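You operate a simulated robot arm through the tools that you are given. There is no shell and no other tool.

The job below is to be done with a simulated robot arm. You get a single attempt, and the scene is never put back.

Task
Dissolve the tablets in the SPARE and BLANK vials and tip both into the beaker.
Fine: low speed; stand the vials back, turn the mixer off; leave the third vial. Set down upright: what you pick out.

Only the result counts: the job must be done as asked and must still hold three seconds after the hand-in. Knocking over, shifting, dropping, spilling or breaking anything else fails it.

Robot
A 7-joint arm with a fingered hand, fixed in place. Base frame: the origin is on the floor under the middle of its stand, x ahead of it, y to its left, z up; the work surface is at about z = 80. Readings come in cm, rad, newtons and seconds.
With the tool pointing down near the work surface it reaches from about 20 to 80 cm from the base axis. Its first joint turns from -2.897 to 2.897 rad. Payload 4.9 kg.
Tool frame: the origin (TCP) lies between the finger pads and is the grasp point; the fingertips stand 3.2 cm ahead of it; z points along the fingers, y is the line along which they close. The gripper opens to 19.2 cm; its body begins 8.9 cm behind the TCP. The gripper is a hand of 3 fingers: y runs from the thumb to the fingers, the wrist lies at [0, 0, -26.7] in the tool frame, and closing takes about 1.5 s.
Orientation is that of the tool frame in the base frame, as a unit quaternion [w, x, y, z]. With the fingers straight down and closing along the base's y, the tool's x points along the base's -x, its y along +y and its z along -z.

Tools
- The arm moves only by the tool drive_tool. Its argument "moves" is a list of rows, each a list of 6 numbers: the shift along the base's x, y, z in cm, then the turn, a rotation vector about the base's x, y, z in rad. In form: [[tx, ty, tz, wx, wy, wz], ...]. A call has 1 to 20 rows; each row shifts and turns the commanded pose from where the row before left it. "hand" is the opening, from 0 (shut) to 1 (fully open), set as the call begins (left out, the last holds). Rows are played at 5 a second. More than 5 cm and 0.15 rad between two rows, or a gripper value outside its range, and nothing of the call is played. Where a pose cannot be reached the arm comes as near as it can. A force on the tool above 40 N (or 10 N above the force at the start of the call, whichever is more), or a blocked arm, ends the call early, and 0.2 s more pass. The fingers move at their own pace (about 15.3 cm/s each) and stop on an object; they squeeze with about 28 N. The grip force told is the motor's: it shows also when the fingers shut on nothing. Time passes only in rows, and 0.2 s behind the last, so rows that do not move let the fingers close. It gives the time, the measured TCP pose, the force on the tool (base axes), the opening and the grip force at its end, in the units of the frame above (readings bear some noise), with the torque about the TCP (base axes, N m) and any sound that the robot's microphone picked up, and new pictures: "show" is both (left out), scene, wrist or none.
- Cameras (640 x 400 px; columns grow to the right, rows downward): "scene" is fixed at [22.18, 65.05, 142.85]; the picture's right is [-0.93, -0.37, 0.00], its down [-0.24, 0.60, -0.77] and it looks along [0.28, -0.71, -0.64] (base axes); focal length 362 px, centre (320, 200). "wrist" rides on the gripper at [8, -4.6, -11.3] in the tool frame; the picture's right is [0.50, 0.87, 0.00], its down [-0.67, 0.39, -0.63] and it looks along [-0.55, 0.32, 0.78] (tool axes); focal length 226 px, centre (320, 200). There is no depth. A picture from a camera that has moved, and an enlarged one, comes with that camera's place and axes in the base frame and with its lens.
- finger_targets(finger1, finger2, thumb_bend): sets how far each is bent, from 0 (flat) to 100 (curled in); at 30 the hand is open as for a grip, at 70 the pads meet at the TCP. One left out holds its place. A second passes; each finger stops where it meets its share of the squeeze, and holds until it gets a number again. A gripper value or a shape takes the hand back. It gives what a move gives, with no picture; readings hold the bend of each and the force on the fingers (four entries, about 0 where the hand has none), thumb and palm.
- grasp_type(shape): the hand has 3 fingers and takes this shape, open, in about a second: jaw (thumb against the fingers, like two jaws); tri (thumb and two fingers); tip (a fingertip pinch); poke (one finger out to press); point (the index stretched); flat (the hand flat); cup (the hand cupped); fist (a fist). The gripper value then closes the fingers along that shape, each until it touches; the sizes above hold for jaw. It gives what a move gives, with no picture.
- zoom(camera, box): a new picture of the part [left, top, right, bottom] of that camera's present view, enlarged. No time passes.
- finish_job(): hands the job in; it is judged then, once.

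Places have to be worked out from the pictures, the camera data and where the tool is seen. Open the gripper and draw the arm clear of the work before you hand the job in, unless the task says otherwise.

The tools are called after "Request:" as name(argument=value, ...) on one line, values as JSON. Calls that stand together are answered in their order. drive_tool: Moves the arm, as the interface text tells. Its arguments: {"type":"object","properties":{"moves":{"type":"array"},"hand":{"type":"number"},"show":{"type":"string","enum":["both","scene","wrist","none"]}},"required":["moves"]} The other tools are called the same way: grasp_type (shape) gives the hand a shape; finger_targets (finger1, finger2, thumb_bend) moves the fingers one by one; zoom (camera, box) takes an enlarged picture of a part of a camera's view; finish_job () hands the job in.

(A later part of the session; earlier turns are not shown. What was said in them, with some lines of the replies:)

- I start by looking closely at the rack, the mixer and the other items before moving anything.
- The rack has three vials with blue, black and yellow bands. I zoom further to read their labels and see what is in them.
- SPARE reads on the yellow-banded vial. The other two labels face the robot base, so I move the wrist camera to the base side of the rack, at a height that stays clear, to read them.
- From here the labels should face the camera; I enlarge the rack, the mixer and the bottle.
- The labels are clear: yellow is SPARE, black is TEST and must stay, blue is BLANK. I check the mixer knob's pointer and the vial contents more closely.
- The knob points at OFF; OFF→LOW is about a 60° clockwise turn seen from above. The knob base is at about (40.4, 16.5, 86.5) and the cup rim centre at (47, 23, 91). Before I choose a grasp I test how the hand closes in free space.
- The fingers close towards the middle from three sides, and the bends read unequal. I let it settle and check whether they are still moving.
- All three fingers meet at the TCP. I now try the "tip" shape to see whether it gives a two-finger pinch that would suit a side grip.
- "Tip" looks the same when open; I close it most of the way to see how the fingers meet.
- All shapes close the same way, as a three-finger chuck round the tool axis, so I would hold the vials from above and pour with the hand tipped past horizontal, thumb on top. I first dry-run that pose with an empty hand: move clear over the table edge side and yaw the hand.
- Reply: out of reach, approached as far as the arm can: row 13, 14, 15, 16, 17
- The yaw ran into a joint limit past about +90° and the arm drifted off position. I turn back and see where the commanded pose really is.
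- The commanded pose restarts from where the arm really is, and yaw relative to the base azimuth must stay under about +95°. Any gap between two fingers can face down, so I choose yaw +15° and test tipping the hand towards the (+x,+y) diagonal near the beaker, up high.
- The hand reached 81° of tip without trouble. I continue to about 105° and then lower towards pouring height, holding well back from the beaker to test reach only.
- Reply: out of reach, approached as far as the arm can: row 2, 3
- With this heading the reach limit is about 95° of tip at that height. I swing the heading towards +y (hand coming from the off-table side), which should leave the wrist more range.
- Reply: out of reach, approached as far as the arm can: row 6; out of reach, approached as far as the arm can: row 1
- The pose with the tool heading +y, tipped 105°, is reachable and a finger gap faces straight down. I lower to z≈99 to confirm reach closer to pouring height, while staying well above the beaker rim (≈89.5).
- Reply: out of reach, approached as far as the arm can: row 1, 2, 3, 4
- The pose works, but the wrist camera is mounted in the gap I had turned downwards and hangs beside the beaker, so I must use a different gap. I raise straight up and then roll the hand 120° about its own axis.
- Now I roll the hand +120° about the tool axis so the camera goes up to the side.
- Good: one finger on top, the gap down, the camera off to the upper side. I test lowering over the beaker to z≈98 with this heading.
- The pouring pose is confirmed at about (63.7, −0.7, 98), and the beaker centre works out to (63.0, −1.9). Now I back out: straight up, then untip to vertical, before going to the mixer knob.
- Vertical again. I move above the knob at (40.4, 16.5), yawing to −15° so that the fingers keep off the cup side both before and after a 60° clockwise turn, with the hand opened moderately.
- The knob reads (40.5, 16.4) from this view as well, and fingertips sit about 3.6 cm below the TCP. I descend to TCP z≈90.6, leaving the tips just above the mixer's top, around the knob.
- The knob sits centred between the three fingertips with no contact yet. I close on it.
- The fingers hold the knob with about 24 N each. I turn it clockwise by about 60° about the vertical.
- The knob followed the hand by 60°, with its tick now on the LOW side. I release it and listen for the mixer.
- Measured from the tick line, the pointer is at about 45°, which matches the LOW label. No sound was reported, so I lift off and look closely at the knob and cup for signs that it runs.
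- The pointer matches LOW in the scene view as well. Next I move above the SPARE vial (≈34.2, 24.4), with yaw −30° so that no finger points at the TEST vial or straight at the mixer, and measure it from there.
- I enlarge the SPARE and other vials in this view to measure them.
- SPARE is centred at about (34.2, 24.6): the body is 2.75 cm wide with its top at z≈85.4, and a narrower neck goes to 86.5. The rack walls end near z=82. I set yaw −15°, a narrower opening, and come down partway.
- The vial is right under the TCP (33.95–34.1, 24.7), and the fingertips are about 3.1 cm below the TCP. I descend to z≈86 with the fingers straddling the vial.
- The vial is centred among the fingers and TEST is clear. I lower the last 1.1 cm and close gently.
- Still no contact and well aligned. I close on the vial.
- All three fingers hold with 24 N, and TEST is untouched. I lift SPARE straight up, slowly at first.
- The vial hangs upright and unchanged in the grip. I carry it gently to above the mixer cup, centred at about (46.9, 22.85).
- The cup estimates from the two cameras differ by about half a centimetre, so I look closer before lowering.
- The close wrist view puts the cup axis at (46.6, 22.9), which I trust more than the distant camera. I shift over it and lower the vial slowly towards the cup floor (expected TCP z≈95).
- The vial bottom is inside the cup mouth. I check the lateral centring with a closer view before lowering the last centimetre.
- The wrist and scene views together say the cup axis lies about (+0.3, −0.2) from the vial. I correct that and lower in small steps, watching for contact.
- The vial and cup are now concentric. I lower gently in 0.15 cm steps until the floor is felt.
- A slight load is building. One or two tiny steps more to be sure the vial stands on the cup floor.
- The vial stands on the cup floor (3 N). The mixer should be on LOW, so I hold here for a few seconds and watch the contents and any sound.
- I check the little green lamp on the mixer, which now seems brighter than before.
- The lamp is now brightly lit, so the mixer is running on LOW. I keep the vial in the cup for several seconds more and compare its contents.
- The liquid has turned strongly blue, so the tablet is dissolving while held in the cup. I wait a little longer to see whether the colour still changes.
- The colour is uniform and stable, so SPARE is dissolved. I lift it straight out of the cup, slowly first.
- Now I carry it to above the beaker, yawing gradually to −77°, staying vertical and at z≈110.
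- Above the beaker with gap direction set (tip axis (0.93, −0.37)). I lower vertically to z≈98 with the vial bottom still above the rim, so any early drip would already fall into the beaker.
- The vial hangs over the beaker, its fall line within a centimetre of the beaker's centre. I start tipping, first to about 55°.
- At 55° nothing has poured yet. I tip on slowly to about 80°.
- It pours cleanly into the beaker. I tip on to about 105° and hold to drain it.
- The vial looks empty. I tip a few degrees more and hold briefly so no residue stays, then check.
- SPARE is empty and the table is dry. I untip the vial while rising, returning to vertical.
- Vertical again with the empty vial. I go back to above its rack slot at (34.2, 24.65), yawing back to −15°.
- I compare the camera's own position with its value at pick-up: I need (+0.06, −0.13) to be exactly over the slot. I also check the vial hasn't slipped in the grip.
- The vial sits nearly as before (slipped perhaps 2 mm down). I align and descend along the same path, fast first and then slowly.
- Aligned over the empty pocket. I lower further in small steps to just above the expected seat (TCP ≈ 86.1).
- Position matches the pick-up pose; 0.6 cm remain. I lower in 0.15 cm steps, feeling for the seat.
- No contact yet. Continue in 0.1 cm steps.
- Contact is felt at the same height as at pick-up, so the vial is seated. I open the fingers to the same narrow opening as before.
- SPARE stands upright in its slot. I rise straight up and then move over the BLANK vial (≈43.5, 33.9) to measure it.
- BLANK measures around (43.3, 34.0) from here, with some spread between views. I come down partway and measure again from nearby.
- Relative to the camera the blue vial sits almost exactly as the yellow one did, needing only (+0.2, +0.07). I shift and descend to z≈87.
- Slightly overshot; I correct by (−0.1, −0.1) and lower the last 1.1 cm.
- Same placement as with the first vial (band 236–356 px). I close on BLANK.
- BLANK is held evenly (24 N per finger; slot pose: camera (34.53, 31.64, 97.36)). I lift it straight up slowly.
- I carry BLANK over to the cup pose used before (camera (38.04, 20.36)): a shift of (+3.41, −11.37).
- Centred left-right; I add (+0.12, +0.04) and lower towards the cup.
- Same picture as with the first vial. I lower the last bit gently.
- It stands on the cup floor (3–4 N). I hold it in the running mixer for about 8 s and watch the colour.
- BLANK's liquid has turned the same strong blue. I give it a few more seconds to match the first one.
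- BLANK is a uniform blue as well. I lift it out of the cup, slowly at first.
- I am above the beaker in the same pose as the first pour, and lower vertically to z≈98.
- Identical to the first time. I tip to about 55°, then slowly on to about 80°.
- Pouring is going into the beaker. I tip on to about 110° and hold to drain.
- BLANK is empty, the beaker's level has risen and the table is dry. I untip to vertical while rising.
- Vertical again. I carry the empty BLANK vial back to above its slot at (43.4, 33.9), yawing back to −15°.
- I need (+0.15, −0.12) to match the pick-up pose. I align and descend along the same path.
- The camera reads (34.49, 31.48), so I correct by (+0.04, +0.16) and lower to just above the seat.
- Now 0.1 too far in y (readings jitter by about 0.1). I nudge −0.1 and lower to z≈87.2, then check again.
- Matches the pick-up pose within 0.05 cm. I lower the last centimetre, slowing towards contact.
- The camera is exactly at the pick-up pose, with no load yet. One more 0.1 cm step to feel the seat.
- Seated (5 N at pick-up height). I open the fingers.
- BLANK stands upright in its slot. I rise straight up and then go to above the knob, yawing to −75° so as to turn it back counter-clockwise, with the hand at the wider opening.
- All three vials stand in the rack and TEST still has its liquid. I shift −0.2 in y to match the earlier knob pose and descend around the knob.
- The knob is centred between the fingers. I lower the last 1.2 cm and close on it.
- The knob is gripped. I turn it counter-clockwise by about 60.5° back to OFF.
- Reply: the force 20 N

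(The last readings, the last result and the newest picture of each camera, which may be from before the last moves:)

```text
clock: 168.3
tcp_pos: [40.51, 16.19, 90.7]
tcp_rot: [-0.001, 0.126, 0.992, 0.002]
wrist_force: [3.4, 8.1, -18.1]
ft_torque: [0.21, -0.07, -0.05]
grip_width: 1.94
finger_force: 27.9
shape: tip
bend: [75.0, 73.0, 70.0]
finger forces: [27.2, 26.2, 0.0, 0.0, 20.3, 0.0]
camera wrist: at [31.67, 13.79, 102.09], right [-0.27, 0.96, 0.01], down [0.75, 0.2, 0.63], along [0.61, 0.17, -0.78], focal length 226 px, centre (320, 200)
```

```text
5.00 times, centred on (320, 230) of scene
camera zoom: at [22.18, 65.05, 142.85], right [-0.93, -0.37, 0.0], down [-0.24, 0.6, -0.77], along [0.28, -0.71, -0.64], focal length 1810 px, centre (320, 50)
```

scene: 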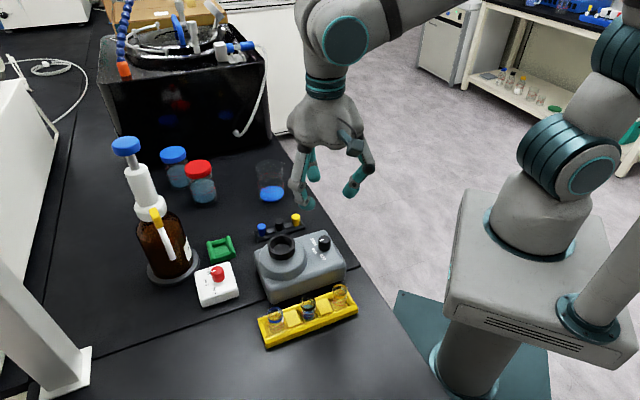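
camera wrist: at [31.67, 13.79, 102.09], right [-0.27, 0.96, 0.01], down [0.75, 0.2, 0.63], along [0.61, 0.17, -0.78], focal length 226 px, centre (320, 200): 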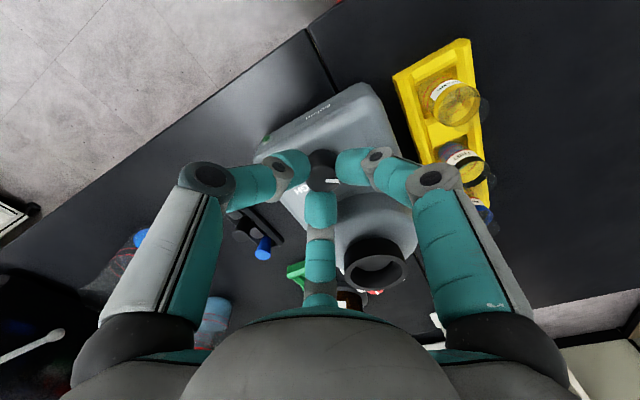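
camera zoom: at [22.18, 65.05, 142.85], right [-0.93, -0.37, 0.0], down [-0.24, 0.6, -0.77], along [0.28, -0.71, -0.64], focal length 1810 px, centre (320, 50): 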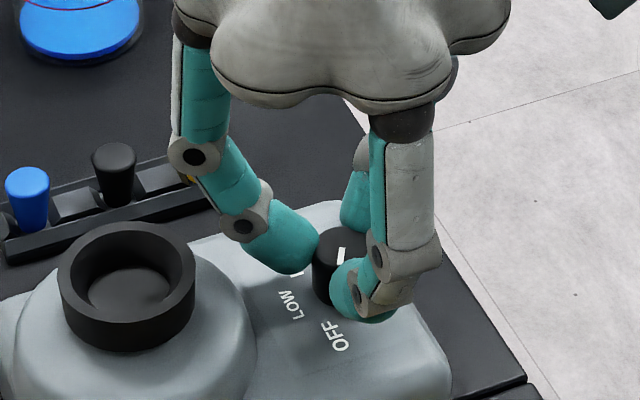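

The tick is back at OFF and the lamp has gone dark. I release the knob.

Request:
drive_tool(moves=[[0, 0, 0, 0, 0, 0], [0, 0, 0, 0, 0, 0], [0, 0, 0, 0, 0, 0], [0, 0, 0, 0, 0, 0], [0, 0, 0, 0, 0, 0]], hand=0.35, show="wrist")

Request:
zoom(camera="wrist", box=[220, 80, 400, 230])

Request:
zoom(camera="scene", box=[270, 190, 370, 270])

```text
clock: 169.5
tcp_pos: [40.52, 16.07, 90.89]
tcp_rot: [-0.001, 0.127, 0.992, 0.001]
wrist_force: [0.1, 0.8, 0.3]
ft_torque: [-0.01, -0.01, -0.01]
grip_width: 6.66
finger_force: 0.1
shape: tip
bend: [45.0, 45.0, 70.0]
finger forces: [0.0, 0.0, 0.0, 0.1, 0.0, 0.1]
camera wrist: at [31.65, 13.77, 102.1], right [-0.27, 0.96, 0.01], down [0.75, 0.2, 0.63], along [0.61, 0.17, -0.78], focal length 226 px, centre (320, 200)
```

wrist: 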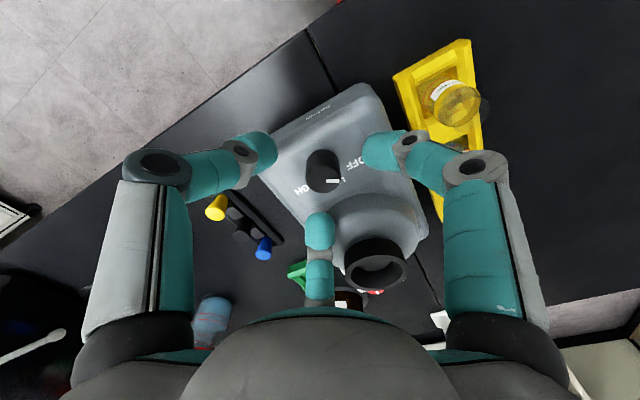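

```text
2.67 times, centred on (310, 155) of wrist
camera zoom: at [31.65, 13.77, 102.1], right [-0.27, 0.96, 0.01], down [0.75, 0.2, 0.63], along [0.61, 0.17, -0.78], focal length 603 px, centre (347, 320)
```

zoom: 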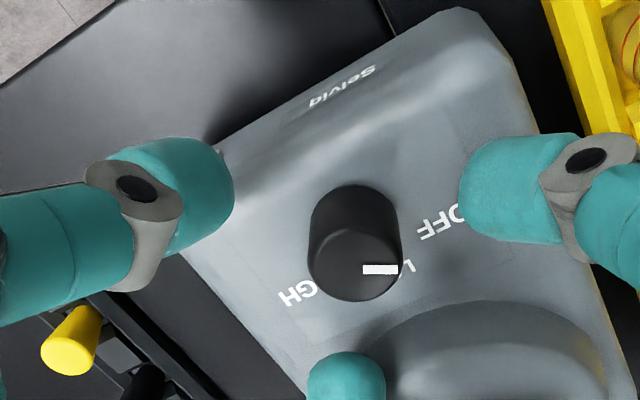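

```text
5.00 times, centred on (320, 230) of scene
camera zoom: at [22.18, 65.05, 142.85], right [-0.93, -0.37, 0.0], down [-0.24, 0.6, -0.77], along [0.28, -0.71, -0.64], focal length 1810 px, centre (320, 50)
```

zoom: 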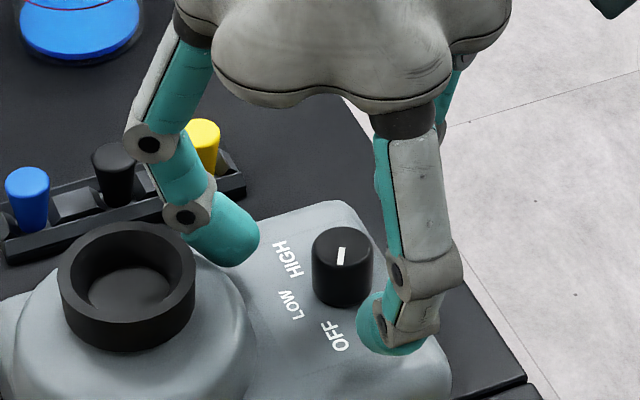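

The knob stays at OFF. I rise straight up and draw the arm away from the work, off the table side, opening the hand fully once clear.

Request:
drive_tool(moves=[[0, 0, 1.5, 0, 0, 0], [0, 0, 2.5, 0, 0, 0], [0, 0, 3, 0, 0, 0], [0, 0, 3.5, 0, 0, 0], [0, 0, 4, 0, 0, 0], [0, 0, 4, 0, 0, 0], [0, 0, 3, 0, 0, 0], [-0.5, -2.5, 0, 0, 0, 0], [-0.5, -3.5, 0, 0, 0, 0], [-0.5, -3.5, 0, 0, 0, 0], [-0.5, -3.5, 0, 0, 0, 0], [-0.5, -3.5, 0, 0, 0, 0], [0, 0, 0, 0, 0, 0]], show="none")

Request:
drive_tool(moves=[[0, 0, 0, 0, 0, 0], [0, 0, 0, 0, 0, 0], [0, 0, 0, 0, 0, 0], [0, 0, 0, 0, 0, 0], [0, 0, 0, 0, 0, 0], [0, 0, 0, 0, 0, 0]], hand=1.0, show="both")

Request:
zoom(camera="scene", box=[190, 140, 370, 350])

Request:
zoom(camera="scene", box=[250, 270, 370, 350])

Request:
zoom(camera="scene", box=[235, 145, 315, 215])

Request:
zoom(camera="scene", box=[300, 225, 350, 265])

```text
clock: 172.3
tcp_pos: [37.94, -0.46, 112.19]
tcp_rot: [-0.002, 0.127, 0.992, 0.002]
wrist_force: [-0.2, -0.3, 0.0]
ft_torque: [0.02, 0.04, -0.01]
grip_width: 6.72
finger_force: 0.1
shape: tip
bend: [45.0, 45.0, 70.0]
finger forces: [0.1, 0.0, 0.1, 0.0, 0.0, 0.0]
```

```text
clock: 173.7
tcp_pos: [37.93, -0.42, 112.19]
tcp_rot: [-0.001, 0.127, 0.992, 0.002]
wrist_force: [-0.1, -0.2, 0.0]
ft_torque: [0.01, -0.02, 0.0]
grip_width: 19.19
finger_force: 0.2
shape: tip
bend: [30.0, 30.0, 30.0]
finger forces: [0.1, 0.1, 0.0, 0.0, 0.1, 0.1]
camera wrist: at [29.06, -2.77, 123.55], right [-0.27, 0.96, 0.01], down [0.75, 0.2, 0.63], along [0.61, 0.17, -0.78], focal length 226 px, centre (320, 200)
```

scene: 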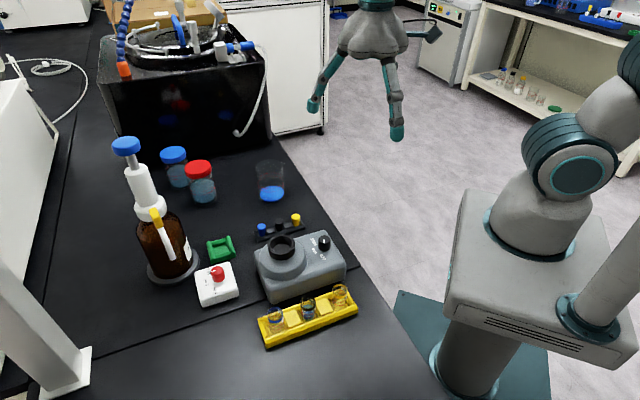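
wrist: 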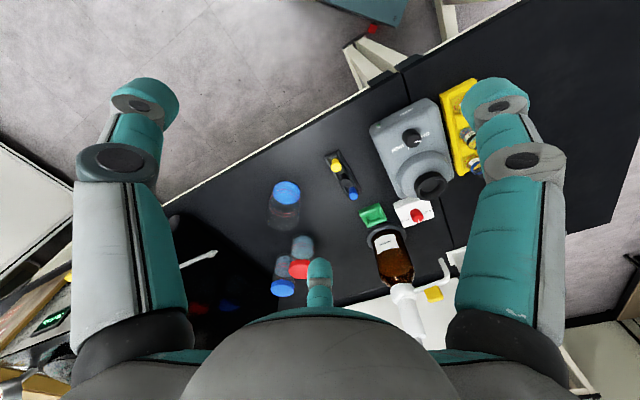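

```text
1.90 times, centred on (280, 245) of scene
camera zoom: at [22.18, 65.05, 142.85], right [-0.93, -0.37, 0.0], down [-0.24, 0.6, -0.77], along [0.28, -0.71, -0.64], focal length 690 px, centre (396, 114)
```

zoom: 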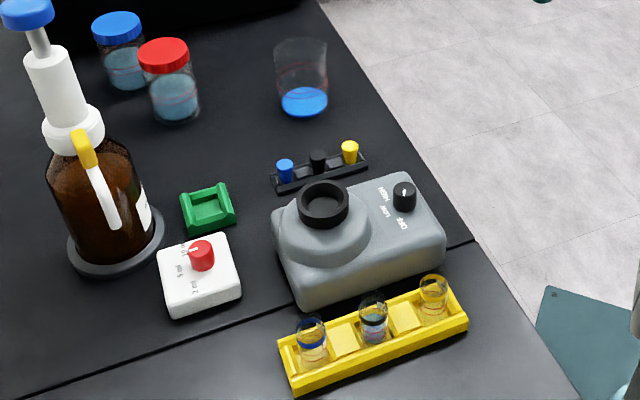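

```text
5.00 times, centred on (310, 310) of scene
camera zoom: at [22.18, 65.05, 142.85], right [-0.93, -0.37, 0.0], down [-0.24, 0.6, -0.77], along [0.28, -0.71, -0.64], focal length 1810 px, centre (370, -350)
```

zoom: 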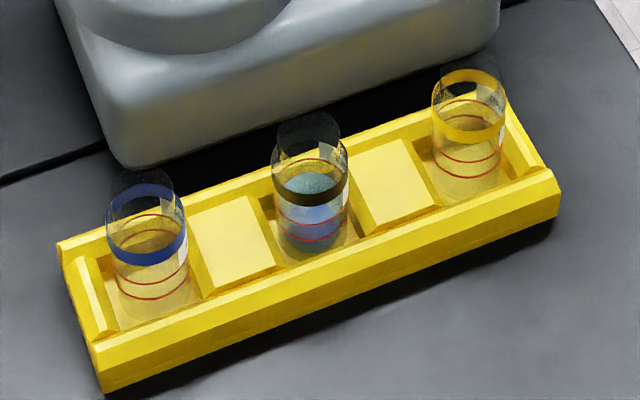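

```text
5.71 times, centred on (275, 180) of scene
camera zoom: at [22.18, 65.05, 142.85], right [-0.93, -0.37, 0.0], down [-0.24, 0.6, -0.77], along [0.28, -0.71, -0.64], focal length 2068 px, centre (577, 314)
```

zoom: 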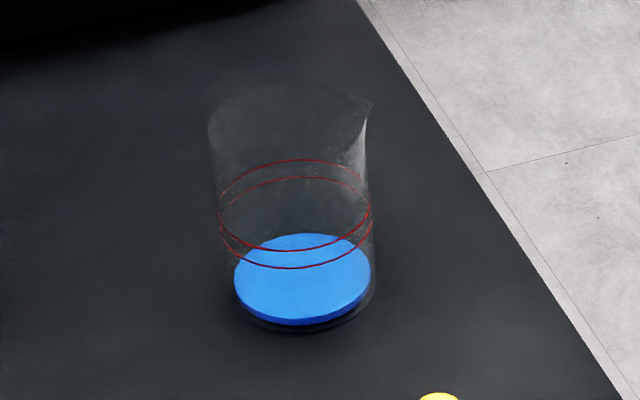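

```text
10.00 times, centred on (325, 245) of scene
camera zoom: at [22.18, 65.05, 142.85], right [-0.93, -0.37, 0.0], down [-0.24, 0.6, -0.77], along [0.28, -0.71, -0.64], focal length 3620 px, centre (270, -250)
```

zoom: 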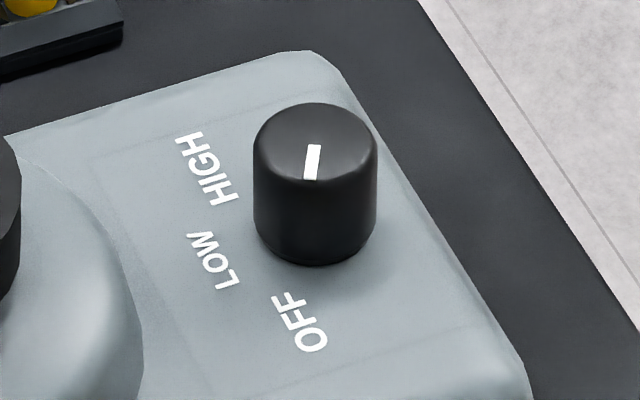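

Everything checks out: both vials are empty and upright in the rack, TEST is untouched, the beaker holds both solutions, the table is dry, the knob is at OFF and the arm is clear with the hand open. I hand the job in.

Request:
finish_job()

```text
The job is handed in.
```

The job is done and handed in. The SPARE and BLANK tablets are dissolved, and both solutions are in the beaker.

- **Mixing:** I held each vial in the mixer cup on LOW until its liquid was an even blue, then a few seconds longer.
- **Pouring:** both vials drained completely into the beaker, and no liquid showed on the table.
- **Vials:** SPARE and BLANK are back upright in their own rack slots. BLANK sits about 2 mm off its original spot, still inside its slot. The TEST vial was not touched and still holds its liquid.
- **Mixer:** the knob is back at OFF and its lamp is dark.
- **Arm:** the hand is open and clear of the work, off the table side.

The liquid in the beaker is below the two red lines. The task gave no target volume, so I added nothing.
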